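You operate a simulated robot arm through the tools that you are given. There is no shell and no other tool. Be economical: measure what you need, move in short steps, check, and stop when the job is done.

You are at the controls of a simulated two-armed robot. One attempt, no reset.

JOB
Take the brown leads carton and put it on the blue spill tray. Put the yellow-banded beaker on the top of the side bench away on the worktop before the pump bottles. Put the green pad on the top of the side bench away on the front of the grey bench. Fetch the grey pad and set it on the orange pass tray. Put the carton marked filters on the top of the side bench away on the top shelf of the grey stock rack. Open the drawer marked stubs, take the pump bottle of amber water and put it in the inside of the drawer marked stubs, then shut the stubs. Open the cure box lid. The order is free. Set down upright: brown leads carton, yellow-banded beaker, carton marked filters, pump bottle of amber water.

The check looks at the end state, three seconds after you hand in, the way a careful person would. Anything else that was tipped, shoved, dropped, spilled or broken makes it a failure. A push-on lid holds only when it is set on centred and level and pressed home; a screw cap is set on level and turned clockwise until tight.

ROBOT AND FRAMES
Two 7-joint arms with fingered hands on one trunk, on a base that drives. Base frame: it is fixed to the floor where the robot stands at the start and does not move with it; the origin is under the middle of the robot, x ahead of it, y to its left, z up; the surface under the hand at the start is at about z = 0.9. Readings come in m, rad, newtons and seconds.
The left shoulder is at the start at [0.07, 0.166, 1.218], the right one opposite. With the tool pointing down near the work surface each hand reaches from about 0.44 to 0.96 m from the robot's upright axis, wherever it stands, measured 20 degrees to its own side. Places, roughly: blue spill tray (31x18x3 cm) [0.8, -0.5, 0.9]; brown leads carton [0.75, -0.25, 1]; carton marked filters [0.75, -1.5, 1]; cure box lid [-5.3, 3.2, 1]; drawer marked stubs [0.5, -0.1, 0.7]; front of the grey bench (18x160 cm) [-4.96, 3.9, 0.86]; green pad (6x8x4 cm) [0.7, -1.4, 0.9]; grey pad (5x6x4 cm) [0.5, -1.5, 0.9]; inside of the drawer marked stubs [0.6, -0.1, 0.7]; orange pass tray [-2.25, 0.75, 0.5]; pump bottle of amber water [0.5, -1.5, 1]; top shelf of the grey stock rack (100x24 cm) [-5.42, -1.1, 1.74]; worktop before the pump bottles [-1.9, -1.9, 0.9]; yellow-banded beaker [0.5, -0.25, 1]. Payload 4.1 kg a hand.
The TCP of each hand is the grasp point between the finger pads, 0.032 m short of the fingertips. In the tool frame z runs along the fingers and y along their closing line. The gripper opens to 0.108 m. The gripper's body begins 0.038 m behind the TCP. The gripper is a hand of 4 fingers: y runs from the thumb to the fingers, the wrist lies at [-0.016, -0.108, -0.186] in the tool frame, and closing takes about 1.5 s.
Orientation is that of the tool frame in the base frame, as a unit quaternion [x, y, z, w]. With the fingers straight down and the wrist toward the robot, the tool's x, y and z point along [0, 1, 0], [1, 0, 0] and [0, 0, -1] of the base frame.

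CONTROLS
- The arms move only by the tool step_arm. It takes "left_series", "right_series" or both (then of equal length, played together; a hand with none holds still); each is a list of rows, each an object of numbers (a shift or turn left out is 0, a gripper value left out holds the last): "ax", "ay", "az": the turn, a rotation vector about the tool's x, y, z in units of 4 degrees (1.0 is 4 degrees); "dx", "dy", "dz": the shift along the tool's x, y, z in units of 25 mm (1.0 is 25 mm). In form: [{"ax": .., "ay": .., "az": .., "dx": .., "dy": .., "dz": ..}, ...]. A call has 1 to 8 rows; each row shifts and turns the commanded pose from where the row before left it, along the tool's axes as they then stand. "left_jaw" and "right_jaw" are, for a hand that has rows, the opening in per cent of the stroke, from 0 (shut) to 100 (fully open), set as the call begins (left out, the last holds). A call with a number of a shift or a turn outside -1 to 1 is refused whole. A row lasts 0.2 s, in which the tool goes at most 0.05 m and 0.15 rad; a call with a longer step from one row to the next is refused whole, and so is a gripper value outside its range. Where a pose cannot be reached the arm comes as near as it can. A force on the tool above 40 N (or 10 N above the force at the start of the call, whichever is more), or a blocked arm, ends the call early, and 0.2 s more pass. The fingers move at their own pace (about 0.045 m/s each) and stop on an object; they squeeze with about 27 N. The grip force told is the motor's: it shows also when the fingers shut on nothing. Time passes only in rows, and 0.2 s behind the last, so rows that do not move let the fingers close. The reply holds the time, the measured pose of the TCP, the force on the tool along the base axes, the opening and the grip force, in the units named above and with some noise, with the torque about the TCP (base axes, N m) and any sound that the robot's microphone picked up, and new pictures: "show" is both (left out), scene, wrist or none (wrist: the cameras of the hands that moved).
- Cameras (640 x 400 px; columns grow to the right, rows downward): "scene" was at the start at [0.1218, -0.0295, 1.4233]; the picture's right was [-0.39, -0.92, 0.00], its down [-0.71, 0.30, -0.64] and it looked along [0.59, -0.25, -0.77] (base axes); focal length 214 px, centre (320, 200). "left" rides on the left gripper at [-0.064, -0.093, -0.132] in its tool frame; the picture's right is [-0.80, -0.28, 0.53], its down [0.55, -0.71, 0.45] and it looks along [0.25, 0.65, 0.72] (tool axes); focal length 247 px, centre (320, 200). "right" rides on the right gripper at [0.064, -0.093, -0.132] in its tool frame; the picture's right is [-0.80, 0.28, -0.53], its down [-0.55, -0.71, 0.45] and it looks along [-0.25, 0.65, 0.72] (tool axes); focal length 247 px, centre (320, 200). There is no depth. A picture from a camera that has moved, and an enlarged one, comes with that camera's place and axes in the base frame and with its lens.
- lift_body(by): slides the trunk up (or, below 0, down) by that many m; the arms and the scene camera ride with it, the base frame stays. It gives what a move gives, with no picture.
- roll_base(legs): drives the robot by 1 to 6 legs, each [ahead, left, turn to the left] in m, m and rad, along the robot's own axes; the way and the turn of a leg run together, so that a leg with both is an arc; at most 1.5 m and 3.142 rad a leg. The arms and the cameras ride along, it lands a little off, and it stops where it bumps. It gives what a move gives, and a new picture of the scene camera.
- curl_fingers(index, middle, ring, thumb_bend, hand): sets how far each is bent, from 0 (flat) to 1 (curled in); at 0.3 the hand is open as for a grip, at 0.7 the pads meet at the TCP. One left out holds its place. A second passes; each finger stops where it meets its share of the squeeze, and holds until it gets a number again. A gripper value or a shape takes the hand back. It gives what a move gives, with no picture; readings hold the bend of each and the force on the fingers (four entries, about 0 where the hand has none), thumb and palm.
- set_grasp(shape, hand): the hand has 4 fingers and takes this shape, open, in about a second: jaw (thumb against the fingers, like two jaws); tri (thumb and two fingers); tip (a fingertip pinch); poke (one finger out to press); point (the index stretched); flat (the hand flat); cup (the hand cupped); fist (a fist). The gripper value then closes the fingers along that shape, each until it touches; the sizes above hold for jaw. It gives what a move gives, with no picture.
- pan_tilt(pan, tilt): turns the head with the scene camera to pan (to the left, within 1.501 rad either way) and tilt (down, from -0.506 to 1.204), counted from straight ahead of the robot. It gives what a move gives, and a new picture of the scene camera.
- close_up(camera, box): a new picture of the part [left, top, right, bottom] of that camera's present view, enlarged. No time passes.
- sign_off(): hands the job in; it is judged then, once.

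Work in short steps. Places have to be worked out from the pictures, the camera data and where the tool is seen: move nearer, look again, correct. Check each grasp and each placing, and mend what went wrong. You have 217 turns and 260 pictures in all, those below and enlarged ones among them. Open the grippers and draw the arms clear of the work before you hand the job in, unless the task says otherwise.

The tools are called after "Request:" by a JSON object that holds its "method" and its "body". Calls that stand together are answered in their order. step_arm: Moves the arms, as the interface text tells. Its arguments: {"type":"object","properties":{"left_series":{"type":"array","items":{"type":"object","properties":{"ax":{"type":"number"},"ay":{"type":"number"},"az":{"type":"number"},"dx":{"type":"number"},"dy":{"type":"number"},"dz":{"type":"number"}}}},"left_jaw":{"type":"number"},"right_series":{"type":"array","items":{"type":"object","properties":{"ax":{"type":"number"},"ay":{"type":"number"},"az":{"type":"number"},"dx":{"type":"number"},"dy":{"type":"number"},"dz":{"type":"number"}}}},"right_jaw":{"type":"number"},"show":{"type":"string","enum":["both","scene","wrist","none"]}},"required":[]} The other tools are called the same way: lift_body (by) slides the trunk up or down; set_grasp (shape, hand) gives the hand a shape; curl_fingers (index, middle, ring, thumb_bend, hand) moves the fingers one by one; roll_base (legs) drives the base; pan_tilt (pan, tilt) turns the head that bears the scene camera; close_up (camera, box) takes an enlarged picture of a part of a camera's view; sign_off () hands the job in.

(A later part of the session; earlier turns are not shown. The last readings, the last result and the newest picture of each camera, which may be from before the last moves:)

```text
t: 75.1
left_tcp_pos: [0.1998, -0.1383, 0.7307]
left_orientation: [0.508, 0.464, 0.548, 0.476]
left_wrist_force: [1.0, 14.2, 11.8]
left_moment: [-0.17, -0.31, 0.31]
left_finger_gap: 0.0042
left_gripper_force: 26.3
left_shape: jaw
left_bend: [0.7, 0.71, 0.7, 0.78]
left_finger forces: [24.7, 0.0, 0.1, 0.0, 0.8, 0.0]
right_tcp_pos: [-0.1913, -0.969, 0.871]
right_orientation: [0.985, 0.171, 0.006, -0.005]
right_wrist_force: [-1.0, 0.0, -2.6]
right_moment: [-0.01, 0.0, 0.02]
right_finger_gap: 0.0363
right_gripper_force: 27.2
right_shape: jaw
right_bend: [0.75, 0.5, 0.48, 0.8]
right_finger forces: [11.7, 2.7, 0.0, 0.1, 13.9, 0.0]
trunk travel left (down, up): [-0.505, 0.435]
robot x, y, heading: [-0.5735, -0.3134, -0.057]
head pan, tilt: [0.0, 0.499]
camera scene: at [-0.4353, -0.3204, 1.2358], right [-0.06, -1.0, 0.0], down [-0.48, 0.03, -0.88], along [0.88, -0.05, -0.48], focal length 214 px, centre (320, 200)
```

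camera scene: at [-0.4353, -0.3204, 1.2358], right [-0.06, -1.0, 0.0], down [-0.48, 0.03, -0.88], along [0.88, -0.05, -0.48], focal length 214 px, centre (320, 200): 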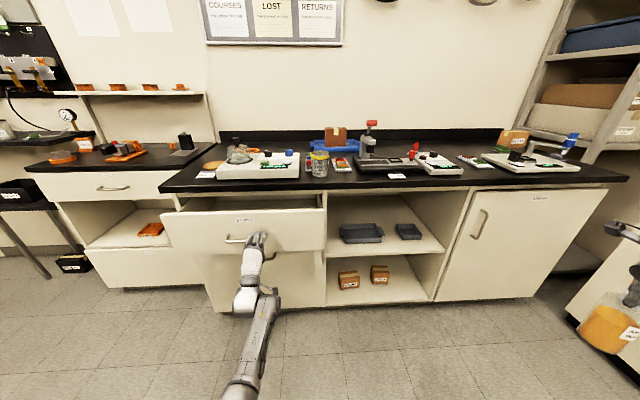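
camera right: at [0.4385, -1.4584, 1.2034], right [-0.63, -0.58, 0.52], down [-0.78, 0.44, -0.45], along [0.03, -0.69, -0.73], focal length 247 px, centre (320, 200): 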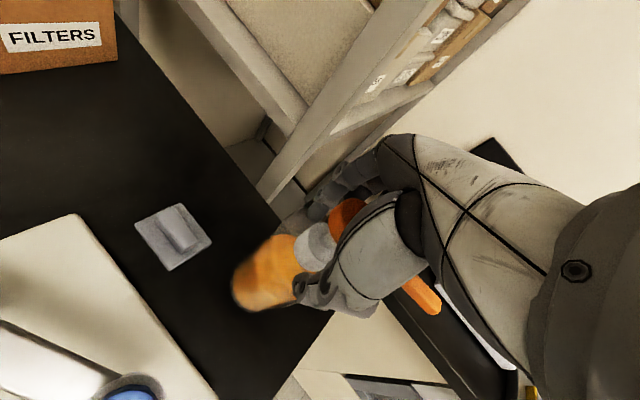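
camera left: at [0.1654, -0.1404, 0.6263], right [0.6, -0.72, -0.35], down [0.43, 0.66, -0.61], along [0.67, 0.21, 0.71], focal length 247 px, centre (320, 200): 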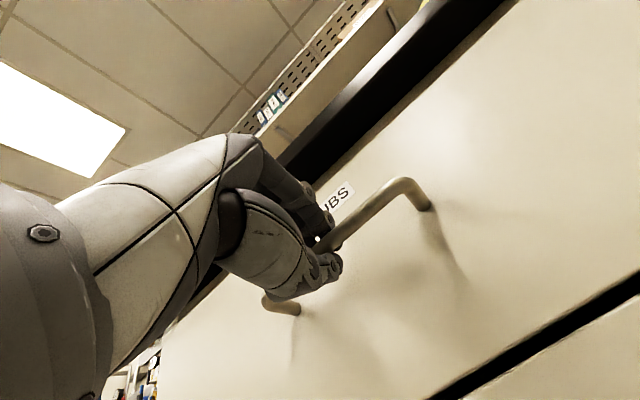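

Works well; the drawer is ~12 cm open. Continue.

Request:
{"method": "step_arm", "body": {"left_series": [{"dz": -0.4}, {"dz": -0.4}, {"dz": -0.4}, {"dz": -0.4}, {"dz": -0.4}, {"dz": -0.4}, {"dz": -0.4}, {"dz": -0.4}], "show": "scene"}}

```text
t: 76.9
left_tcp_pos: [0.1238, -0.1373, 0.7281]
left_orientation: [0.505, 0.464, 0.552, 0.475]
left_wrist_force: [-0.2, 13.7, 12.4]
left_moment: [-0.25, -0.36, 0.32]
left_finger_gap: 0.004
left_gripper_force: 27.2
left_shape: jaw
left_bend: [0.68, 0.71, 0.7, 0.79]
left_finger forces: [24.2, 0.0, 0.0, 0.0, 0.3, 0.0]
right_tcp_pos: [-0.1886, -0.9699, 0.8698]
right_orientation: [0.985, 0.172, 0.004, -0.006]
right_wrist_force: [0.2, 0.0, -3.9]
right_moment: [0.07, 0.0, -0.02]
right_finger_gap: 0.0367
right_gripper_force: 27.0
right_shape: jaw
right_bend: [0.75, 0.5, 0.48, 0.8]
right_finger forces: [11.7, 2.8, 0.1, 0.1, 13.8, 0.0]
trunk travel left (down, up): [-0.505, 0.435]
robot x, y, heading: [-0.5781, -0.3093, -0.058]
head pan, tilt: [0.0, 0.499]
stopped in row 8 (left hand): the force on the tool passed its limit at 41 N (the readings are from after the stop); the commanded pose is now the measured one
camera scene: at [-0.4341, -0.3211, 1.2354], right [-0.06, -1.0, 0.0], down [-0.48, 0.03, -0.88], along [0.88, -0.05, -0.48], focal length 214 px, centre (320, 200)
```

scene: 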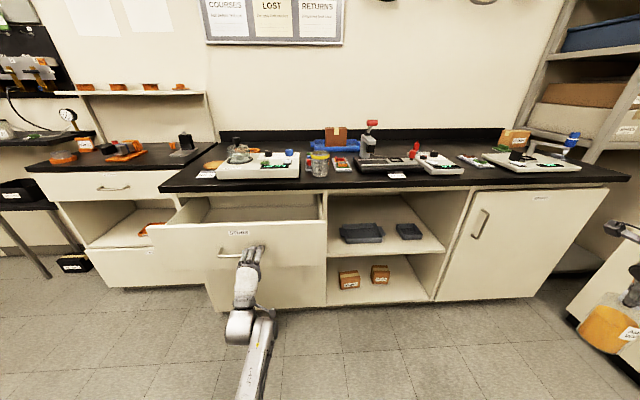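

Request:
{"method": "pan_tilt", "body": {"pan": 0.05, "tilt": 0.75}}

Request:
{"method": "close_up", "body": {"camera": "scene", "box": [140, 110, 380, 260]}}

```text
t: 77.7
left_tcp_pos: [0.1217, -0.139, 0.7274]
left_orientation: [0.506, 0.465, 0.55, 0.475]
left_wrist_force: [1.2, 22.1, 16.3]
left_moment: [-0.3, -0.41, 0.48]
left_finger_gap: 0.0038
left_gripper_force: 27.0
left_shape: jaw
left_bend: [0.68, 0.71, 0.7, 0.79]
left_finger forces: [27.6, 0.0, 0.0, 0.1, 15.9, 0.1]
right_tcp_pos: [-0.1904, -0.9679, 0.8712]
right_orientation: [0.985, 0.172, 0.005, -0.005]
right_wrist_force: [0.5, 0.0, -3.7]
right_moment: [0.0, -0.01, 0.01]
right_finger_gap: 0.0367
right_gripper_force: 26.7
right_shape: jaw
right_bend: [0.75, 0.5, 0.48, 0.8]
right_finger forces: [11.7, 2.7, 0.0, 0.0, 13.9, 0.0]
trunk travel left (down, up): [-0.505, 0.435]
robot x, y, heading: [-0.5755, -0.3161, -0.059]
head pan, tilt: [0.051, 0.75]
camera scene: at [-0.4434, -0.3149, 1.214], right [-0.01, -1.0, 0.0], down [-0.68, 0.0, -0.73], along [0.73, -0.01, -0.68], focal length 214 px, centre (320, 200)
```

scene: 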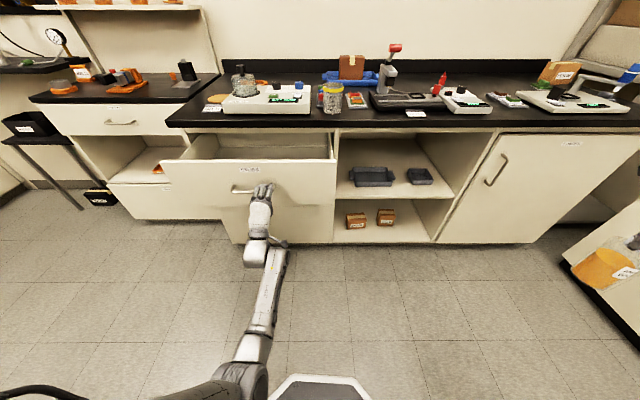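

```text
2.67 times, centred on (260, 185) of scene
camera zoom: at [-0.4434, -0.3149, 1.214], right [-0.01, -1.0, 0.0], down [-0.68, 0.0, -0.73], along [0.73, -0.01, -0.68], focal length 572 px, centre (480, 240)
```

zoom: 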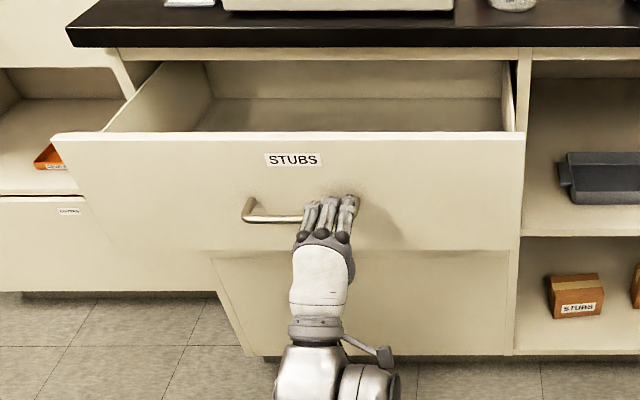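

Drawer is open ~20 cm and empty – enough. Release the handle and withdraw the left hand.

Request:
{"method": "step_arm", "body": {"left_series": [{}, {}, {}, {}, {}, {}], "left_jaw": 80, "show": "none"}}

Request:
{"method": "step_arm", "body": {"left_series": [{"dz": -0.8}, {"dz": -0.8}, {"dz": -0.8}, {"dz": -0.8}, {"dz": -0.8}], "show": "scene"}}

```text
t: 79.1
left_tcp_pos: [0.1226, -0.1421, 0.7274]
left_orientation: [0.507, 0.465, 0.549, 0.475]
left_wrist_force: [0.7, -0.3, 0.2]
left_moment: [0.01, -0.03, -0.01]
left_finger_gap: 0.0862
left_gripper_force: 0.0
left_shape: jaw
left_bend: [0.26, 0.35, 0.32, 0.54]
left_finger forces: [0.1, 0.0, 0.1, 0.1, 0.0, 0.0]
right_tcp_pos: [-0.1899, -0.9703, 0.8692]
right_orientation: [0.985, 0.172, 0.005, -0.005]
right_wrist_force: [0.5, 0.8, -3.2]
right_moment: [0.01, 0.0, 0.01]
right_finger_gap: 0.0366
right_gripper_force: 26.9
right_shape: jaw
right_bend: [0.75, 0.5, 0.48, 0.8]
right_finger forces: [11.8, 2.6, 0.0, 0.0, 13.9, 0.0]
trunk travel left (down, up): [-0.505, 0.435]
robot x, y, heading: [-0.5751, -0.3141, -0.058]
head pan, tilt: [0.051, 0.75]
```

```text
t: 80.3
left_tcp_pos: [0.0253, -0.1412, 0.724]
left_orientation: [0.51, 0.457, 0.555, 0.472]
left_wrist_force: [0.3, -1.0, 0.2]
left_moment: [-0.02, 0.0, -0.02]
left_finger_gap: 0.086
left_gripper_force: 0.1
left_shape: jaw
left_bend: [0.26, 0.35, 0.32, 0.54]
left_finger forces: [0.1, 0.2, 0.0, 0.1, 0.0, 0.1]
right_tcp_pos: [-0.1903, -0.9696, 0.8687]
right_orientation: [0.985, 0.172, 0.004, -0.005]
right_wrist_force: [-0.2, -0.1, -2.5]
right_moment: [0.0, 0.01, 0.03]
right_finger_gap: 0.0364
right_gripper_force: 26.5
right_shape: jaw
right_bend: [0.75, 0.5, 0.48, 0.8]
right_finger forces: [11.8, 2.7, 0.1, 0.1, 13.9, 0.0]
trunk travel left (down, up): [-0.505, 0.435]
robot x, y, heading: [-0.5704, -0.3129, -0.06]
head pan, tilt: [0.051, 0.75]
camera scene: at [-0.4418, -0.317, 1.2136], right [-0.01, -1.0, 0.0], down [-0.68, 0.01, -0.73], along [0.73, -0.01, -0.68], focal length 214 px, centre (320, 200)
```

scene: 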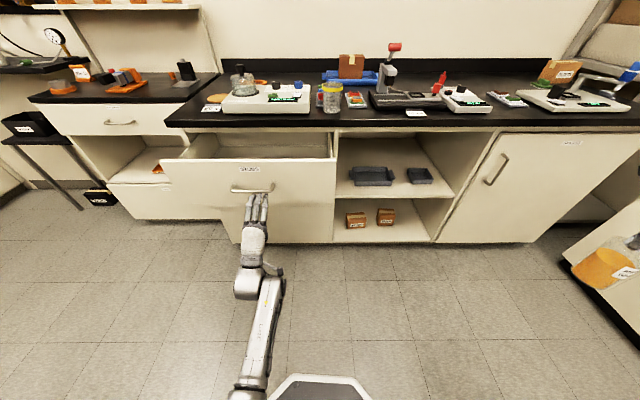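

Raise the trunk so the bottle clears the drawer front, straighten heading and drive left 0.5 m, ahead 0.1 m.

Request:
{"method": "lift_body", "body": {"by": 0.28}}

Request:
{"method": "roll_base", "body": {"legs": [[0, 0, 0.058], [0, 0.5, 0], [0.1, 0, 0]]}}

Request:
{"method": "pan_tilt", "body": {"pan": -0.5, "tilt": 0.85}}

```text
t: 83.1
left_tcp_pos: [0.0225, -0.14, 0.9993]
left_orientation: [0.513, 0.459, 0.553, 0.47]
left_wrist_force: [0.5, -0.4, 0.3]
left_moment: [0.02, -0.02, 0.01]
left_finger_gap: 0.0864
left_gripper_force: 0.0
left_shape: jaw
left_bend: [0.26, 0.35, 0.32, 0.54]
left_finger forces: [0.0, 0.0, 0.1, 0.1, 0.1, 0.0]
right_tcp_pos: [-0.1889, -0.9697, 1.1496]
right_orientation: [0.985, 0.171, 0.005, -0.005]
right_wrist_force: [0.6, -0.3, -2.5]
right_moment: [0.0, 0.02, -0.04]
right_finger_gap: 0.0366
right_gripper_force: 26.8
right_shape: jaw
right_bend: [0.75, 0.5, 0.48, 0.8]
right_finger forces: [11.8, 2.6, 0.0, 0.1, 14.0, 0.1]
trunk travel left (down, up): [-0.785, 0.155]
robot x, y, heading: [-0.5758, -0.3128, -0.058]
head pan, tilt: [0.051, 0.75]
```

```text
t: 87.2
left_tcp_pos: [0.1124, 0.3972, 1.0007]
left_orientation: [0.498, 0.474, 0.567, 0.454]
left_wrist_force: [-0.1, 0.4, 0.1]
left_moment: [0.01, -0.03, 0.02]
left_finger_gap: 0.0863
left_gripper_force: 0.0
left_shape: jaw
left_bend: [0.26, 0.34, 0.32, 0.54]
left_finger forces: [0.0, 0.2, 0.0, 0.1, 0.1, 0.1]
right_tcp_pos: [-0.0487, -0.444, 1.15]
right_orientation: [0.98, 0.201, 0.005, -0.005]
right_wrist_force: [1.4, 0.3, -3.0]
right_moment: [-0.02, 0.01, -0.01]
right_finger_gap: 0.0364
right_gripper_force: 27.1
right_shape: jaw
right_bend: [0.75, 0.5, 0.48, 0.8]
right_finger forces: [11.7, 3.0, 0.0, 0.1, 13.8, 0.0]
trunk travel left (down, up): [-0.785, 0.155]
robot x, y, heading: [-0.4754, 0.1891, 0.005]
head pan, tilt: [0.051, 0.75]
camera scene: at [-0.3402, 0.1918, 1.4936], right [0.05, -1.0, 0.0], down [-0.68, -0.04, -0.73], along [0.73, 0.04, -0.68], focal length 214 px, centre (320, 200)
```

scene: 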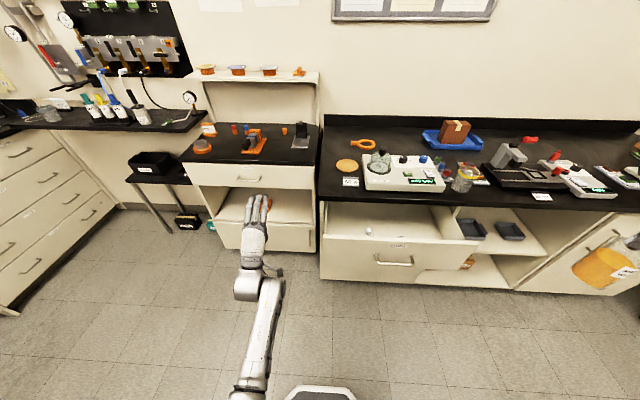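

```text
t: 88.2
left_tcp_pos: [0.1124, 0.3975, 1.001]
left_orientation: [0.497, 0.475, 0.568, 0.453]
left_wrist_force: [0.0, -0.2, -0.7]
left_moment: [-0.02, -0.04, 0.01]
left_finger_gap: 0.086
left_gripper_force: 0.0
left_shape: jaw
left_bend: [0.26, 0.34, 0.32, 0.54]
left_finger forces: [0.1, 0.1, 0.0, 0.1, 0.0, 0.0]
right_tcp_pos: [-0.049, -0.4453, 1.1493]
right_orientation: [0.98, 0.201, 0.004, -0.005]
right_wrist_force: [-0.3, -0.4, -2.9]
right_moment: [0.04, -0.01, 0.01]
right_finger_gap: 0.0364
right_gripper_force: 26.8
right_shape: jaw
right_bend: [0.75, 0.5, 0.48, 0.8]
right_finger forces: [11.8, 2.9, 0.1, 0.1, 13.7, 0.1]
trunk travel left (down, up): [-0.785, 0.155]
robot x, y, heading: [-0.4748, 0.1856, 0.002]
head pan, tilt: [-0.499, 0.85]
camera scene: at [-0.3548, 0.1498, 1.4856], right [-0.48, -0.88, 0.0], down [-0.66, 0.36, -0.66], along [0.58, -0.31, -0.75], focal length 214 px, centre (320, 200)
```

scene: 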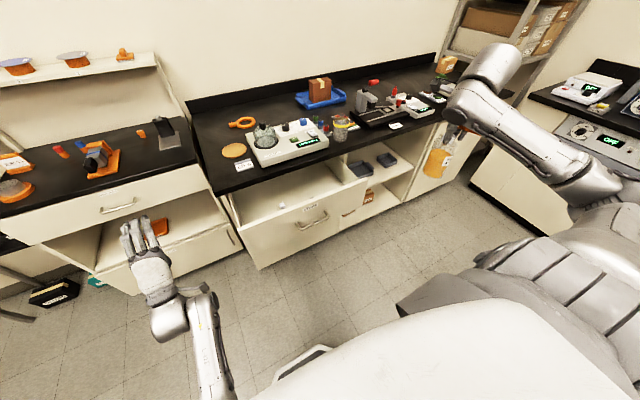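

Bring the bottle over the open drawer (target ≈(0.23,-0.27)).

Request:
{"method": "step_arm", "body": {"right_series": [{"dx": 0.9, "dy": -0.15}, {"dx": 0.9, "dy": -0.15}, {"dx": 0.9, "dy": -0.15}, {"dx": 0.9, "dy": -0.15}, {"dx": 0.9, "dy": -0.15}, {"dx": 0.9, "dy": -0.15}, {"dx": 0.9, "dy": -0.15}, {"dx": 0.9, "dy": -0.15}], "show": "none"}}

Request:
{"method": "step_arm", "body": {"right_series": [{"dx": 0.9, "dy": -0.15}, {"dx": 0.9, "dy": -0.15}, {"dx": 0.9, "dy": -0.15}, {"dx": 0.9, "dy": -0.15}, {"dx": 0.9, "dy": -0.15}, {"dx": 0.9, "dy": -0.15}], "show": "both"}}

Request:
{"method": "close_up", "body": {"camera": "scene", "box": [220, 80, 420, 270]}}

```text
t: 90.0
left_tcp_pos: [0.1138, 0.3976, 0.9995]
left_orientation: [0.498, 0.475, 0.566, 0.454]
left_wrist_force: [-0.3, 0.4, 0.6]
left_moment: [0.03, 0.01, 0.03]
left_finger_gap: 0.0864
left_gripper_force: 0.0
left_shape: jaw
left_bend: [0.26, 0.34, 0.32, 0.54]
left_finger forces: [0.0, 0.1, 0.0, 0.1, 0.0, 0.0]
right_tcp_pos: [0.1051, -0.3449, 1.1517]
right_orientation: [0.98, 0.201, 0.003, -0.005]
right_wrist_force: [-0.7, -0.8, -2.7]
right_moment: [0.0, 0.02, -0.02]
right_finger_gap: 0.0365
right_gripper_force: 27.2
right_shape: jaw
right_bend: [0.75, 0.5, 0.48, 0.8]
right_finger forces: [11.7, 2.9, 0.1, 0.0, 13.7, 0.0]
trunk travel left (down, up): [-0.785, 0.155]
robot x, y, heading: [-0.4735, 0.19, 0.0]
head pan, tilt: [-0.499, 0.85]
```

```text
t: 91.4
left_tcp_pos: [0.1134, 0.3993, 0.9995]
left_orientation: [0.498, 0.475, 0.567, 0.453]
left_wrist_force: [1.1, 0.2, -0.3]
left_moment: [-0.03, 0.02, -0.01]
left_finger_gap: 0.0862
left_gripper_force: 0.1
left_shape: jaw
left_bend: [0.26, 0.34, 0.32, 0.54]
left_finger forces: [0.0, 0.0, 0.0, 0.0, 0.0, 0.1]
right_tcp_pos: [0.2211, -0.2703, 1.1534]
right_orientation: [0.98, 0.201, 0.003, -0.005]
right_wrist_force: [0.1, -0.8, -3.1]
right_moment: [0.0, 0.05, -0.01]
right_finger_gap: 0.0366
right_gripper_force: 26.8
right_shape: jaw
right_bend: [0.75, 0.5, 0.48, 0.8]
right_finger forces: [11.7, 2.9, 0.1, 0.0, 13.7, 0.0]
trunk travel left (down, up): [-0.785, 0.155]
robot x, y, heading: [-0.4735, 0.1863, 0.002]
head pan, tilt: [-0.499, 0.85]
camera scene: at [-0.3527, 0.1508, 1.4854], right [-0.48, -0.88, 0.0], down [-0.66, 0.36, -0.66], along [0.58, -0.31, -0.75], focal length 214 px, centre (320, 200)
camera right: at [0.2428, -0.1618, 1.2865], right [-0.62, -0.58, 0.52], down [-0.78, 0.44, -0.45], along [0.03, -0.69, -0.73], focal length 247 px, centre (320, 200)
```

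scene: 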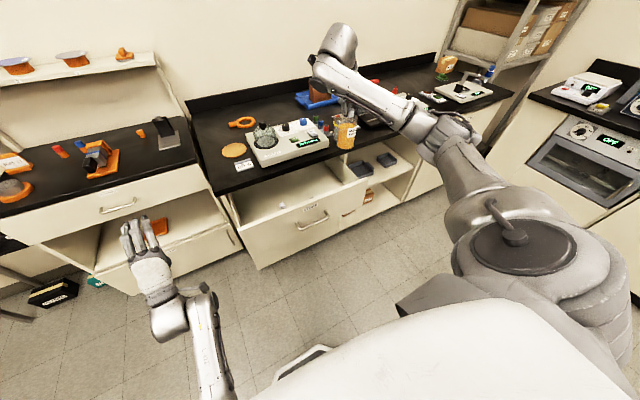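
right: 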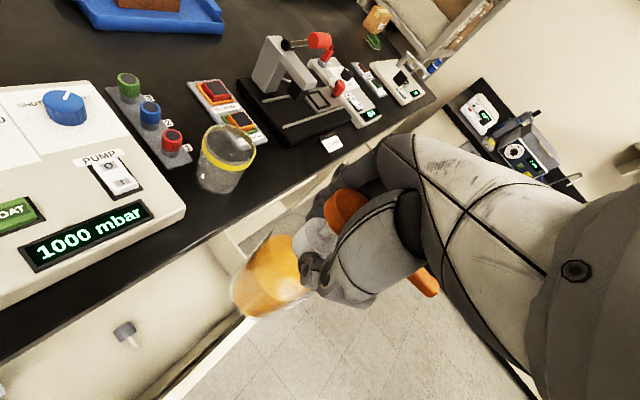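

```text
2.11 times, centred on (320, 175) of scene
camera zoom: at [-0.3527, 0.1508, 1.4854], right [-0.48, -0.88, 0.0], down [-0.66, 0.36, -0.66], along [0.58, -0.31, -0.75], focal length 452 px, centre (320, 253)
```

zoom: 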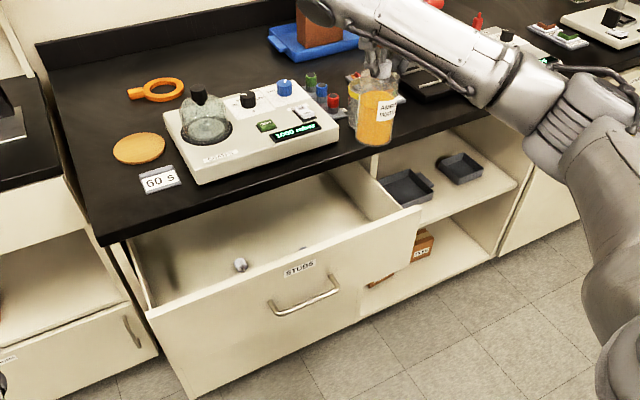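

The bottle hangs clear over the right part of the drawer (a stub stands at ≈(0.28,-0.16), clear). Lower it.

Request:
{"method": "step_arm", "body": {"right_series": [{"dz": 1}, {"dz": 1}, {"dz": 1}, {"dz": 1}, {"dz": 1}, {"dz": 1}, {"dz": 1}, {"dz": 1}], "show": "wrist"}}

Request:
{"method": "close_up", "body": {"camera": "scene", "box": [220, 80, 420, 270]}}

```text
t: 93.2
left_tcp_pos: [0.1135, 0.397, 0.999]
left_orientation: [0.498, 0.474, 0.568, 0.453]
left_wrist_force: [-0.7, 0.5, 0.4]
left_moment: [0.0, -0.02, 0.0]
left_finger_gap: 0.0865
left_gripper_force: 0.0
left_shape: jaw
left_bend: [0.26, 0.34, 0.32, 0.54]
left_finger forces: [0.0, 0.0, 0.1, 0.0, 0.1, 0.1]
right_tcp_pos: [0.2225, -0.2692, 0.952]
right_orientation: [0.979, 0.202, 0.004, -0.005]
right_wrist_force: [0.5, -0.6, -3.2]
right_moment: [0.02, 0.0, -0.02]
right_finger_gap: 0.0366
right_gripper_force: 27.4
right_shape: jaw
right_bend: [0.75, 0.5, 0.48, 0.8]
right_finger forces: [11.7, 2.8, 0.1, 0.0, 13.7, 0.0]
trunk travel left (down, up): [-0.785, 0.155]
robot x, y, heading: [-0.475, 0.1864, 0.004]
head pan, tilt: [-0.499, 0.85]
camera right: at [0.2429, -0.1603, 1.0861], right [-0.62, -0.58, 0.52], down [-0.78, 0.44, -0.45], along [0.03, -0.69, -0.73], focal length 247 px, centre (320, 200)
```

right: 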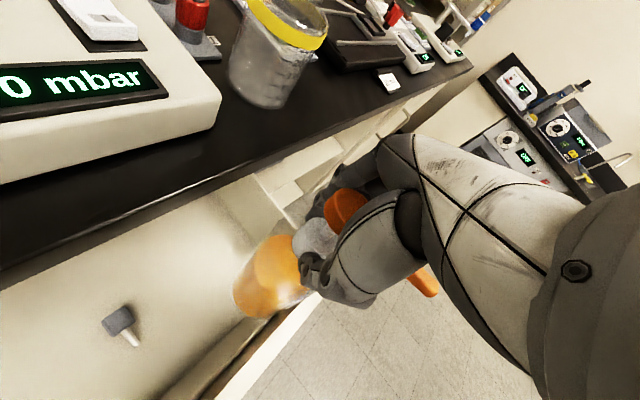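

```text
2.11 times, centred on (320, 175) of scene
camera zoom: at [-0.3537, 0.1499, 1.4855], right [-0.48, -0.88, 0.0], down [-0.66, 0.36, -0.66], along [0.58, -0.31, -0.75], focal length 452 px, centre (320, 253)
```

zoom: 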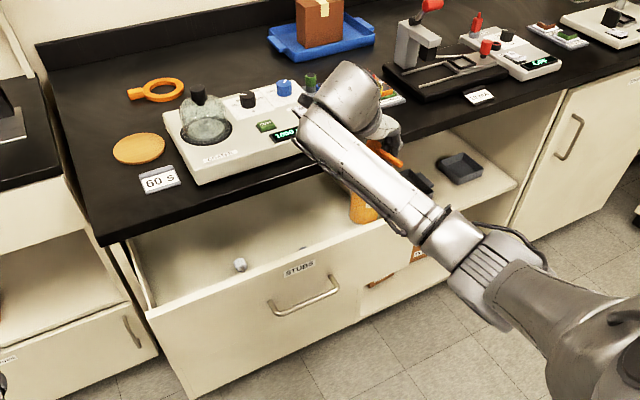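

The bottle is close to the front wall; shift 15 mm inward, then lower on.

Request:
{"method": "step_arm", "body": {"right_series": [{"dx": 0.55, "dy": 0.23}, {"dz": 1}, {"dz": 1}, {"dz": 1}, {"dz": 0.6}], "show": "wrist"}}

```text
t: 94.4
left_tcp_pos: [0.1137, 0.3975, 1.0001]
left_orientation: [0.498, 0.474, 0.568, 0.453]
left_wrist_force: [-0.1, 0.2, 0.5]
left_moment: [0.0, 0.01, 0.01]
left_finger_gap: 0.0863
left_gripper_force: 0.0
left_shape: jaw
left_bend: [0.26, 0.34, 0.32, 0.54]
left_finger forces: [0.0, 0.0, 0.1, 0.1, 0.0, 0.0]
right_tcp_pos: [0.2362, -0.2676, 0.8622]
right_orientation: [0.98, 0.201, 0.005, -0.005]
right_wrist_force: [0.0, 0.4, -2.9]
right_moment: [0.04, 0.04, 0.01]
right_finger_gap: 0.0366
right_gripper_force: 27.0
right_shape: jaw
right_bend: [0.75, 0.5, 0.48, 0.8]
right_finger forces: [11.8, 2.8, 0.0, 0.0, 13.6, 0.0]
trunk travel left (down, up): [-0.785, 0.155]
robot x, y, heading: [-0.4762, 0.1886, 0.003]
head pan, tilt: [-0.499, 0.85]
camera right: at [0.2573, -0.1589, 0.9956], right [-0.62, -0.58, 0.52], down [-0.78, 0.44, -0.45], along [0.03, -0.69, -0.73], focal length 247 px, centre (320, 200)
```

right: 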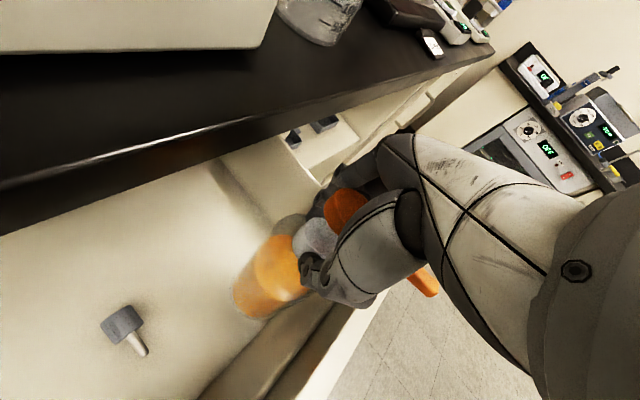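

The spout could catch the front wall, so I rotate the bottle 24° and shift 3 cm left before the last descent.

Request:
{"method": "step_arm", "body": {"right_series": [{"az": -1, "dx": 0.115, "dy": -0.165}, {"az": -1, "dx": 0.115, "dy": -0.165}, {"az": -1, "dx": 0.115, "dy": -0.165}, {"az": -1, "dx": 0.115, "dy": -0.165}, {"az": -1, "dx": 0.115, "dy": -0.165}, {"az": -1, "dx": 0.115, "dy": -0.165}], "show": "wrist"}}

```text
t: 95.8
left_tcp_pos: [0.1136, 0.3978, 1.0002]
left_orientation: [0.497, 0.475, 0.568, 0.452]
left_wrist_force: [0.2, 0.4, -1.2]
left_moment: [0.0, 0.01, 0.0]
left_finger_gap: 0.0864
left_gripper_force: 0.0
left_shape: jaw
left_bend: [0.26, 0.34, 0.32, 0.54]
left_finger forces: [0.0, 0.0, 0.1, 0.1, 0.0, 0.0]
right_tcp_pos: [0.2376, -0.2374, 0.8618]
right_orientation: [0.916, 0.401, 0.006, -0.004]
right_wrist_force: [0.2, -0.3, -3.3]
right_moment: [0.01, 0.03, -0.03]
right_finger_gap: 0.0364
right_gripper_force: 27.0
right_shape: jaw
right_bend: [0.75, 0.5, 0.48, 0.8]
right_finger forces: [11.7, 2.8, 0.0, 0.0, 13.7, 0.0]
trunk travel left (down, up): [-0.785, 0.155]
robot x, y, heading: [-0.475, 0.1878, 0.004]
head pan, tilt: [-0.499, 0.85]
camera right: at [0.2117, -0.1297, 0.9964], right [-0.34, -0.79, 0.52], down [-0.89, 0.08, -0.45], along [0.31, -0.61, -0.72], focal length 247 px, centre (320, 200)
```

right: 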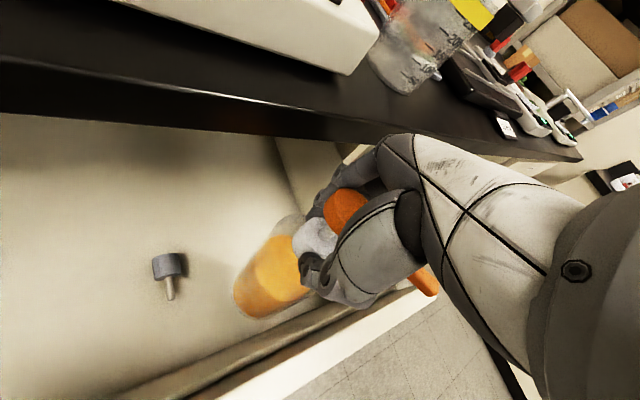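

Request:
{"method": "step_arm", "body": {"right_series": [{"dz": 0.5}, {"dz": 0.5}, {"dz": 0.4}, {"dz": 0.3}], "show": "none"}}

```text
t: 96.8
left_tcp_pos: [0.1134, 0.3985, 1.0001]
left_orientation: [0.498, 0.474, 0.568, 0.452]
left_wrist_force: [0.3, -0.5, 0.1]
left_moment: [0.0, 0.01, -0.05]
left_finger_gap: 0.0864
left_gripper_force: 0.1
left_shape: jaw
left_bend: [0.26, 0.34, 0.32, 0.54]
left_finger forces: [0.0, 0.1, 0.1, 0.0, 0.1, 0.0]
right_tcp_pos: [0.2372, -0.2361, 0.8204]
right_orientation: [0.917, 0.4, 0.005, -0.005]
right_wrist_force: [0.1, 0.1, -3.3]
right_moment: [0.01, 0.02, 0.02]
right_finger_gap: 0.0366
right_gripper_force: 26.9
right_shape: jaw
right_bend: [0.75, 0.5, 0.48, 0.8]
right_finger forces: [11.7, 2.7, 0.0, 0.0, 13.6, 0.1]
trunk travel left (down, up): [-0.785, 0.155]
robot x, y, heading: [-0.477, 0.1886, 0.004]
head pan, tilt: [-0.499, 0.85]
```

Request:
{"method": "step_arm", "body": {"right_series": [{"dz": 0.15}, {"dz": 0.15}, {"dz": 0.15}, {"dz": 0.15}], "show": "wrist"}}

```text
t: 97.8
left_tcp_pos: [0.1117, 0.3986, 1.0006]
left_orientation: [0.498, 0.474, 0.568, 0.453]
left_wrist_force: [0.2, 1.4, 0.1]
left_moment: [-0.01, -0.01, -0.01]
left_finger_gap: 0.0862
left_gripper_force: 0.1
left_shape: jaw
left_bend: [0.26, 0.34, 0.32, 0.54]
left_finger forces: [0.0, 0.0, 0.0, 0.0, 0.0, 0.1]
right_tcp_pos: [0.2376, -0.238, 0.8065]
right_orientation: [0.916, 0.4, 0.005, -0.004]
right_wrist_force: [-0.9, 0.4, 0.5]
right_moment: [-0.01, -0.02, 0.01]
right_finger_gap: 0.0366
right_gripper_force: 27.1
right_shape: jaw
right_bend: [0.75, 0.5, 0.48, 0.8]
right_finger forces: [11.6, 2.8, 0.1, 0.0, 14.3, 0.1]
trunk travel left (down, up): [-0.785, 0.155]
robot x, y, heading: [-0.4732, 0.1875, 0.002]
head pan, tilt: [-0.499, 0.85]
camera right: at [0.2117, -0.1288, 0.9403], right [-0.34, -0.78, 0.52], down [-0.89, 0.08, -0.45], along [0.31, -0.61, -0.72], focal length 247 px, centre (320, 200)
```

right: 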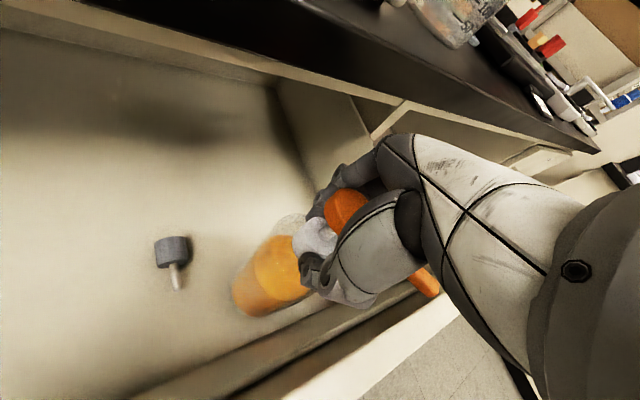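

The bottle stands (weight off). Open and rise straight up.

Request:
{"method": "step_arm", "body": {"right_series": [{}, {}, {}, {}, {}, {}, {}], "right_jaw": 100, "show": "none"}}

Request:
{"method": "step_arm", "body": {"right_series": [{"dz": -0.5}, {"dz": -1}, {"dz": -1}, {"dz": -1}, {"dz": -1}, {"dz": -1}, {"dz": -1}, {"dz": -1}], "show": "wrist"}}

```text
t: 99.4
left_tcp_pos: [0.1127, 0.3976, 0.9994]
left_orientation: [0.498, 0.474, 0.568, 0.453]
left_wrist_force: [0.2, -0.2, 0.3]
left_moment: [-0.01, -0.03, 0.04]
left_finger_gap: 0.0863
left_gripper_force: 0.2
left_shape: jaw
left_bend: [0.26, 0.34, 0.32, 0.54]
left_finger forces: [0.0, 0.1, 0.0, 0.0, 0.0, 0.1]
right_tcp_pos: [0.2376, -0.2365, 0.8067]
right_orientation: [0.917, 0.4, 0.006, -0.004]
right_wrist_force: [1.2, 0.4, -0.1]
right_moment: [-0.01, -0.08, -0.02]
right_finger_gap: 0.1066
right_gripper_force: 0.0
right_shape: jaw
right_bend: [0.3, 0.3, 0.3, 0.31]
right_finger forces: [0.1, 0.1, 0.0, 0.0, 1.0, 0.2]
trunk travel left (down, up): [-0.785, 0.155]
robot x, y, heading: [-0.476, 0.1893, 0.005]
head pan, tilt: [-0.499, 0.85]
```

```text
t: 101.2
left_tcp_pos: [0.1137, 0.3975, 1.0005]
left_orientation: [0.498, 0.474, 0.567, 0.454]
left_wrist_force: [-0.1, -0.3, -0.5]
left_moment: [-0.03, 0.0, 0.02]
left_finger_gap: 0.0864
left_gripper_force: 0.0
left_shape: jaw
left_bend: [0.26, 0.34, 0.32, 0.54]
left_finger forces: [0.0, 0.1, 0.0, 0.0, 0.0, 0.0]
right_tcp_pos: [0.2368, -0.2398, 0.9955]
right_orientation: [0.916, 0.402, 0.006, -0.004]
right_wrist_force: [0.9, 0.1, -0.3]
right_moment: [0.0, -0.01, -0.01]
right_finger_gap: 0.1076
right_gripper_force: 0.1
right_shape: jaw
right_bend: [0.3, 0.3, 0.3, 0.3]
right_finger forces: [0.0, 0.1, 0.0, 0.0, 0.0, 0.0]
trunk travel left (down, up): [-0.785, 0.155]
robot x, y, heading: [-0.471, 0.1875, 0.005]
head pan, tilt: [-0.499, 0.85]
camera right: at [0.2105, -0.1312, 1.1276], right [-0.34, -0.78, 0.52], down [-0.89, 0.08, -0.45], along [0.31, -0.61, -0.72], focal length 247 px, centre (320, 200)
```

right: 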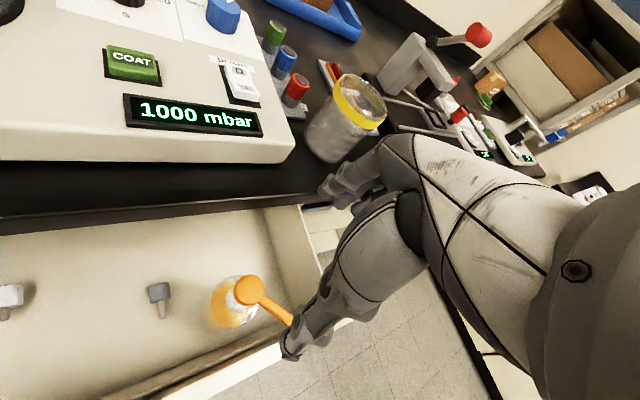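

The bottle stands upright in the drawer. Retract both hands (left stays pointing forward, closed), then lower and shift to push the drawer shut.

Request:
{"method": "step_arm", "body": {"right_series": [{"dx": -1, "dy": -0.25}, {"dx": -1, "dy": -0.25}, {"dx": -1, "dy": -0.25}, {"dx": -1, "dy": -0.25}, {"dx": -1, "dy": -0.25}, {"dx": -1, "dy": -0.25}, {"dx": -1, "dy": -0.25}, {"dx": -1, "dy": -0.25}], "left_series": [{"dz": -0.5}, {"dz": -0.5}, {"dz": -0.5}, {"dz": -0.5}, {"dz": -0.5}, {"dz": -0.5}, {"dz": -0.5}, {"dz": -0.5}], "left_jaw": 0, "show": "none"}}

Request:
{"method": "step_arm", "body": {"right_series": [{"dx": -1, "dy": -0.25}, {"dx": -1, "dy": -0.25}, {"dx": -1, "dy": -0.25}, {"dx": -1, "dy": -0.25}, {"dx": -1, "dy": -0.25}, {"dx": -1, "dy": -0.25}], "show": "none"}}

Request:
{"method": "roll_base", "body": {"legs": [[-0.1, 0, 0], [0, -0.47, 0]]}}

```text
t: 103.0
left_tcp_pos: [0.0157, 0.3904, 0.9997]
left_orientation: [0.502, 0.462, 0.574, 0.454]
left_wrist_force: [-0.3, -0.3, 0.0]
left_moment: [0.0, -0.01, 0.05]
left_finger_gap: 0.0
left_gripper_force: 26.9
left_shape: jaw
left_bend: [0.7, 0.7, 0.7, 0.49]
left_finger forces: [0.0, 0.0, 0.1, 0.1, 0.0, 0.1]
right_tcp_pos: [0.0624, -0.353, 0.9917]
right_orientation: [0.916, 0.402, 0.006, -0.003]
right_wrist_force: [-0.6, -0.1, -0.4]
right_moment: [0.0, 0.02, 0.0]
right_finger_gap: 0.1077
right_gripper_force: 0.2
right_shape: jaw
right_bend: [0.3, 0.3, 0.3, 0.3]
right_finger forces: [0.0, 0.1, 0.0, 0.1, 0.0, 0.0]
trunk travel left (down, up): [-0.785, 0.155]
robot x, y, heading: [-0.4754, 0.1866, 0.009]
head pan, tilt: [-0.499, 0.85]
```

```text
t: 104.4
left_tcp_pos: [0.0148, 0.3897, 0.9982]
left_orientation: [0.503, 0.464, 0.572, 0.452]
left_wrist_force: [0.3, -0.2, -0.1]
left_moment: [0.0, 0.01, -0.02]
left_finger_gap: 0.0001
left_gripper_force: 27.1
left_shape: jaw
left_bend: [0.7, 0.7, 0.7, 0.49]
left_finger forces: [0.1, 0.0, 0.0, 0.1, 0.1, 0.0]
right_tcp_pos: [-0.0637, -0.438, 0.9887]
right_orientation: [0.916, 0.401, 0.005, -0.005]
right_wrist_force: [-0.5, 0.0, 0.1]
right_moment: [0.01, -0.02, -0.01]
right_finger_gap: 0.1077
right_gripper_force: 0.1
right_shape: jaw
right_bend: [0.3, 0.3, 0.3, 0.3]
right_finger forces: [0.0, 0.0, 0.0, 0.1, 0.0, 0.1]
trunk travel left (down, up): [-0.785, 0.155]
robot x, y, heading: [-0.4756, 0.1858, 0.004]
head pan, tilt: [-0.499, 0.85]
```

```text
t: 108.0
left_tcp_pos: [-0.0816, -0.0832, 0.994]
left_orientation: [0.507, 0.464, 0.569, 0.452]
left_wrist_force: [-0.6, -0.1, -0.3]
left_moment: [-0.02, 0.0, 0.0]
left_finger_gap: 0.0002
left_gripper_force: 27.1
left_shape: jaw
left_bend: [0.7, 0.7, 0.7, 0.49]
left_finger forces: [0.0, 0.1, 0.0, 0.0, 0.0, 0.0]
right_tcp_pos: [-0.1639, -0.9122, 0.9902]
right_orientation: [0.917, 0.398, 0.005, -0.005]
right_wrist_force: [-0.5, 0.6, 0.0]
right_moment: [0.02, 0.01, 0.01]
right_finger_gap: 0.1075
right_gripper_force: 0.2
right_shape: jaw
right_bend: [0.3, 0.3, 0.3, 0.3]
right_finger forces: [0.0, 0.0, 0.1, 0.0, 0.0, 0.1]
trunk travel left (down, up): [-0.785, 0.155]
robot x, y, heading: [-0.5694, -0.2864, -0.005]
head pan, tilt: [-0.499, 0.85]
camera scene: at [-0.4506, -0.3226, 1.4856], right [-0.48, -0.88, 0.0], down [-0.66, 0.36, -0.66], along [0.58, -0.32, -0.75], focal length 214 px, centre (320, 200)
```

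scene: 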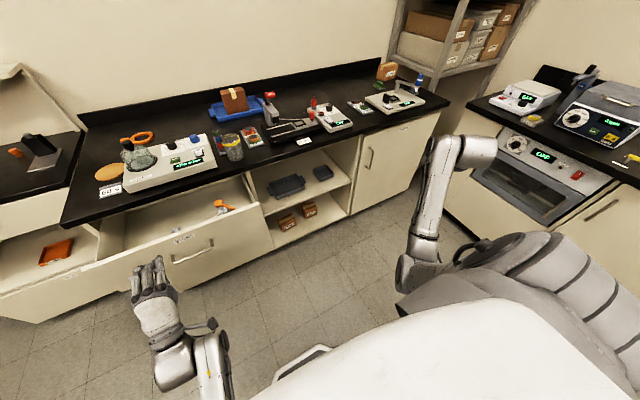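

Request:
{"method": "close_up", "body": {"camera": "scene", "box": [80, 110, 290, 300]}}

Request:
{"method": "lift_body", "body": {"by": -0.25}}

Request:
{"method": "set_grasp", "body": {"hand": "left", "shape": "fist"}}

```text
2.11 times, centred on (185, 205) of scene
camera zoom: at [-0.4506, -0.3226, 1.4856], right [-0.48, -0.88, 0.0], down [-0.66, 0.36, -0.66], along [0.58, -0.32, -0.75], focal length 452 px, centre (604, 190)
```

zoom: 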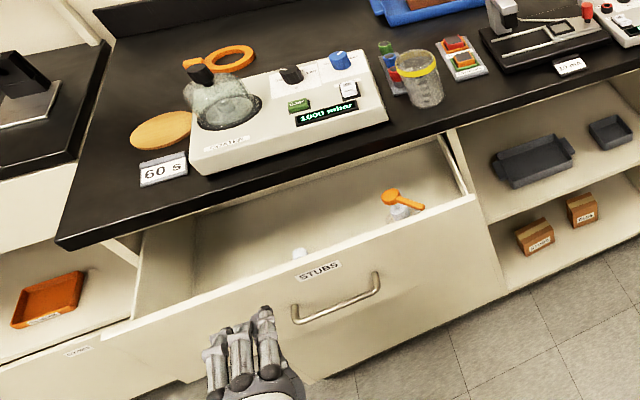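

```text
t: 110.5
left_tcp_pos: [-0.0815, -0.0832, 0.7436]
left_orientation: [0.507, 0.464, 0.569, 0.451]
left_wrist_force: [0.8, -0.4, 0.0]
left_moment: [-0.02, 0.03, -0.01]
left_finger_gap: 0.0
left_gripper_force: 26.9
left_shape: jaw
left_bend: [0.7, 0.7, 0.7, 0.49]
left_finger forces: [0.0, 0.0, 0.0, 0.1, 0.0, 0.0]
right_tcp_pos: [-0.1644, -0.9123, 0.7395]
right_orientation: [0.918, 0.398, 0.006, -0.004]
right_wrist_force: [0.3, -0.3, -0.8]
right_moment: [0.0, -0.02, 0.0]
right_finger_gap: 0.1079
right_gripper_force: 0.0
right_shape: jaw
right_bend: [0.3, 0.3, 0.3, 0.3]
right_finger forces: [0.0, 0.0, 0.0, 0.0, 0.0, 0.1]
trunk travel left (down, up): [-0.535, 0.405]
robot x, y, heading: [-0.5694, -0.286, -0.001]
head pan, tilt: [-0.499, 0.85]
```

```text
t: 111.4
left_tcp_pos: [-0.0804, -0.082, 0.7436]
left_orientation: [0.507, 0.464, 0.569, 0.451]
left_wrist_force: [0.4, -0.3, -0.5]
left_moment: [-0.02, 0.02, -0.01]
left_finger_gap: 0.0003
left_gripper_force: 0.0
left_shape: fist
left_bend: [1.0, 1.0, 1.0, 0.84]
left_finger forces: [0.0, 0.0, 0.1, 0.0, 0.1, 0.0]
right_tcp_pos: [-0.1637, -0.9114, 0.7392]
right_orientation: [0.918, 0.397, 0.005, -0.005]
right_wrist_force: [-0.3, 0.3, 0.5]
right_moment: [0.01, 0.0, 0.0]
right_finger_gap: 0.1078
right_gripper_force: 0.0
right_shape: jaw
right_bend: [0.3, 0.3, 0.3, 0.3]
right_finger forces: [0.1, 0.1, 0.0, 0.0, 0.0, 0.1]
trunk travel left (down, up): [-0.535, 0.405]
robot x, y, heading: [-0.5703, -0.2851, -0.004]
head pan, tilt: [-0.499, 0.85]
```

Bottle upright. I raise the fist above the handle, drive ahead 0.15 m and push with the arm.

Request:
{"method": "lift_body", "body": {"by": 0.05}}

Request:
{"method": "roll_base", "body": {"legs": [[0.15, 0, 0]]}}

Request:
{"method": "step_arm", "body": {"left_series": [{"dz": 0.6}, {"dz": 0.6}, {"dz": 0.6}, {"dz": 0.6}, {"dz": 0.6}, {"dz": 0.6}, {"dz": 0.6}, {"dz": 0.6}], "show": "scene"}}

```text
t: 112.3
left_tcp_pos: [-0.0807, -0.0832, 0.7925]
left_orientation: [0.508, 0.464, 0.569, 0.451]
left_wrist_force: [-0.2, 0.4, 0.0]
left_moment: [-0.02, -0.02, 0.0]
left_finger_gap: 0.0
left_gripper_force: 0.0
left_shape: fist
left_bend: [1.0, 1.0, 1.0, 0.84]
left_finger forces: [0.0, 0.0, 0.0, 0.0, 0.0, 0.0]
right_tcp_pos: [-0.1635, -0.9114, 0.7891]
right_orientation: [0.917, 0.398, 0.006, -0.005]
right_wrist_force: [0.3, 0.0, 0.1]
right_moment: [0.02, 0.02, -0.01]
right_finger_gap: 0.1075
right_gripper_force: 0.0
right_shape: jaw
right_bend: [0.3, 0.3, 0.3, 0.3]
right_finger forces: [0.1, 0.0, 0.1, 0.0, 0.1, 0.0]
trunk travel left (down, up): [-0.585, 0.355]
robot x, y, heading: [-0.5721, -0.2862, -0.004]
head pan, tilt: [-0.499, 0.85]
```

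```text
t: 113.7
left_tcp_pos: [0.0697, -0.0842, 0.7926]
left_orientation: [0.507, 0.464, 0.57, 0.45]
left_wrist_force: [0.0, -0.2, -0.4]
left_moment: [0.0, 0.02, -0.01]
left_finger_gap: 0.0001
left_gripper_force: 0.0
left_shape: fist
left_bend: [1.0, 1.0, 1.0, 0.84]
left_finger forces: [0.1, 0.0, 0.0, 0.0, 0.0, 0.0]
right_tcp_pos: [-0.0123, -0.9113, 0.7891]
right_orientation: [0.917, 0.398, 0.005, -0.004]
right_wrist_force: [-0.7, -0.4, -0.7]
right_moment: [0.01, 0.04, -0.02]
right_finger_gap: 0.1078
right_gripper_force: 0.0
right_shape: jaw
right_bend: [0.3, 0.3, 0.3, 0.3]
right_finger forces: [0.1, 0.1, 0.0, 0.1, 0.0, 0.0]
trunk travel left (down, up): [-0.585, 0.355]
robot x, y, heading: [-0.4208, -0.2892, -0.008]
head pan, tilt: [-0.499, 0.85]
camera scene: at [-0.298, -0.3229, 1.2854], right [-0.48, -0.88, 0.0], down [-0.66, 0.36, -0.66], along [0.58, -0.32, -0.75], focal length 214 px, centre (320, 200)
```

scene: 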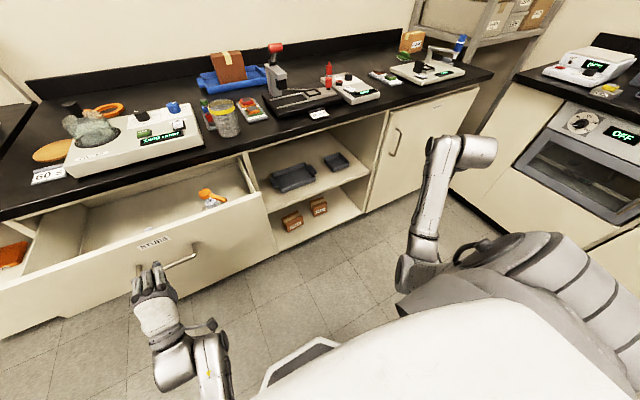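

```text
t: 115.5
left_tcp_pos: [0.1882, -0.0751, 0.7987]
left_orientation: [0.508, 0.464, 0.569, 0.451]
left_wrist_force: [0.3, 0.5, -0.8]
left_moment: [0.02, 0.04, 0.0]
left_finger_gap: 0.0
left_gripper_force: 0.0
left_shape: fist
left_bend: [1.0, 1.0, 1.0, 0.85]
left_finger forces: [0.0, 0.1, 0.0, 0.0, 0.1, 0.0]
right_tcp_pos: [-0.0123, -0.911, 0.7877]
right_orientation: [0.917, 0.398, 0.006, -0.005]
right_wrist_force: [-0.2, 0.1, -0.7]
right_moment: [0.01, 0.02, -0.01]
right_finger_gap: 0.1076
right_gripper_force: 0.1
right_shape: jaw
right_bend: [0.3, 0.3, 0.3, 0.3]
right_finger forces: [0.1, 0.1, 0.0, 0.1, 0.0, 0.0]
trunk travel left (down, up): [-0.585, 0.355]
robot x, y, heading: [-0.4206, -0.2847, -0.004]
head pan, tilt: [-0.499, 0.85]
camera scene: at [-0.299, -0.3228, 1.2855], right [-0.48, -0.88, 0.0], down [-0.66, 0.36, -0.66], along [0.58, -0.32, -0.75], focal length 214 px, centre (320, 200)
```

scene: 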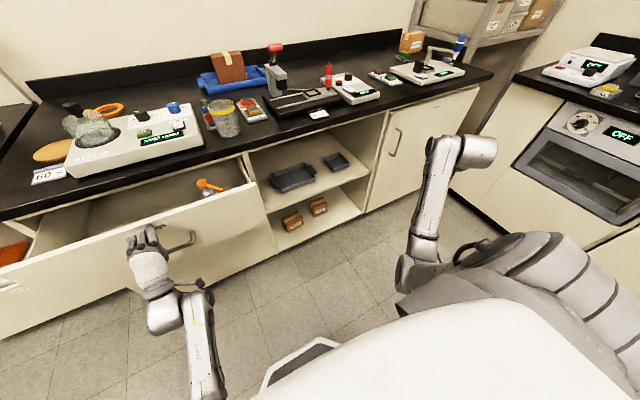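

The drawer is sliding in. Continue pushing.

Request:
{"method": "step_arm", "body": {"left_series": [{"dz": 0.6, "dy": -0.05}, {"dz": 0.6, "dy": -0.05}, {"dz": 0.6, "dy": -0.05}, {"dz": 0.6, "dy": -0.05}, {"dz": 0.6, "dy": -0.05}, {"dz": 0.6, "dy": -0.05}, {"dz": 0.6, "dy": -0.05}, {"dz": 0.6, "dy": -0.05}], "show": "scene"}}

```text
t: 117.3
left_tcp_pos: [0.3102, -0.0652, 0.7981]
left_orientation: [0.508, 0.463, 0.57, 0.45]
left_wrist_force: [-0.5, -0.1, 0.5]
left_moment: [-0.04, -0.01, -0.01]
left_finger_gap: 0.0002
left_gripper_force: 0.0
left_shape: fist
left_bend: [1.0, 1.0, 1.0, 0.84]
left_finger forces: [0.1, 0.0, 0.2, 0.0, 0.0, 0.0]
right_tcp_pos: [-0.0125, -0.9113, 0.7881]
right_orientation: [0.917, 0.398, 0.006, -0.005]
right_wrist_force: [-0.5, -0.1, 1.0]
right_moment: [-0.01, -0.01, -0.04]
right_finger_gap: 0.1076
right_gripper_force: 0.0
right_shape: jaw
right_bend: [0.3, 0.3, 0.3, 0.3]
right_finger forces: [0.1, 0.0, 0.1, 0.0, 0.1, 0.0]
trunk travel left (down, up): [-0.585, 0.355]
robot x, y, heading: [-0.4149, -0.2852, -0.008]
head pan, tilt: [-0.499, 0.85]
camera scene: at [-0.299, -0.3228, 1.2855], right [-0.48, -0.88, 0.0], down [-0.66, 0.36, -0.66], along [0.58, -0.32, -0.75], focal length 214 px, centre (320, 200)
```

scene: 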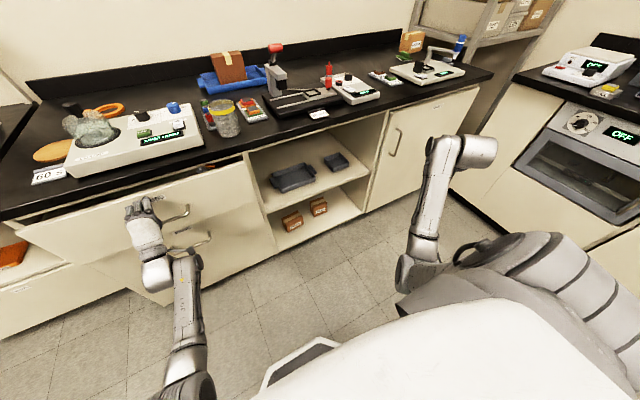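

Almost shut; a few cm left.

Request:
{"method": "step_arm", "body": {"left_series": [{"dz": 0.5, "dy": -0.04}, {"dz": 0.5, "dy": -0.04}, {"dz": 0.5, "dy": -0.04}, {"dz": 0.5, "dy": -0.04}, {"dz": 0.4}, {"dz": 0.4}], "show": "scene"}}

```text
t: 118.1
left_tcp_pos: [0.3382, -0.0614, 0.7945]
left_orientation: [0.507, 0.465, 0.569, 0.452]
left_wrist_force: [-19.4, -0.2, 0.8]
left_moment: [0.0, -0.19, -0.21]
left_finger_gap: 0.0002
left_gripper_force: 0.1
left_shape: fist
left_bend: [1.0, 1.0, 1.0, 0.89]
left_finger forces: [0.0, 0.0, 0.1, 0.0, 15.0, 0.0]
right_tcp_pos: [-0.0125, -0.9122, 0.7899]
right_orientation: [0.917, 0.399, 0.006, -0.005]
right_wrist_force: [-0.3, 0.2, -0.3]
right_moment: [-0.04, 0.07, 0.02]
right_finger_gap: 0.1077
right_gripper_force: 0.1
right_shape: jaw
right_bend: [0.3, 0.3, 0.3, 0.3]
right_finger forces: [0.0, 0.0, 0.1, 0.1, 0.0, 0.0]
trunk travel left (down, up): [-0.585, 0.355]
robot x, y, heading: [-0.4181, -0.2873, 0.001]
head pan, tilt: [-0.499, 0.85]
stopped in row 3 (left hand): the force on the tool passed its limit at 53 N (the readings are from after the stop); the commanded pose is now the measured one
camera scene: at [-0.3019, -0.323, 1.2858], right [-0.48, -0.88, 0.0], down [-0.66, 0.36, -0.66], along [0.58, -0.32, -0.75], focal length 214 px, centre (320, 200)
```

scene: 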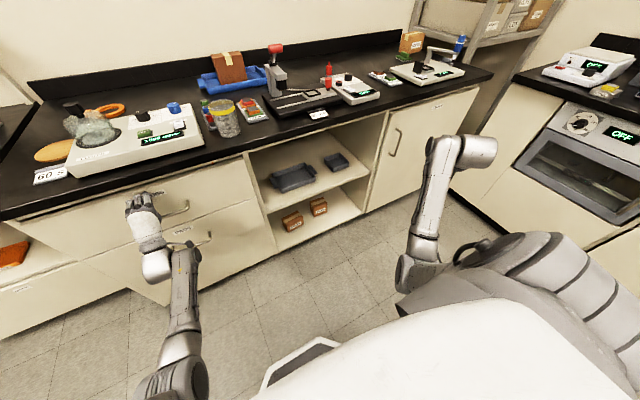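

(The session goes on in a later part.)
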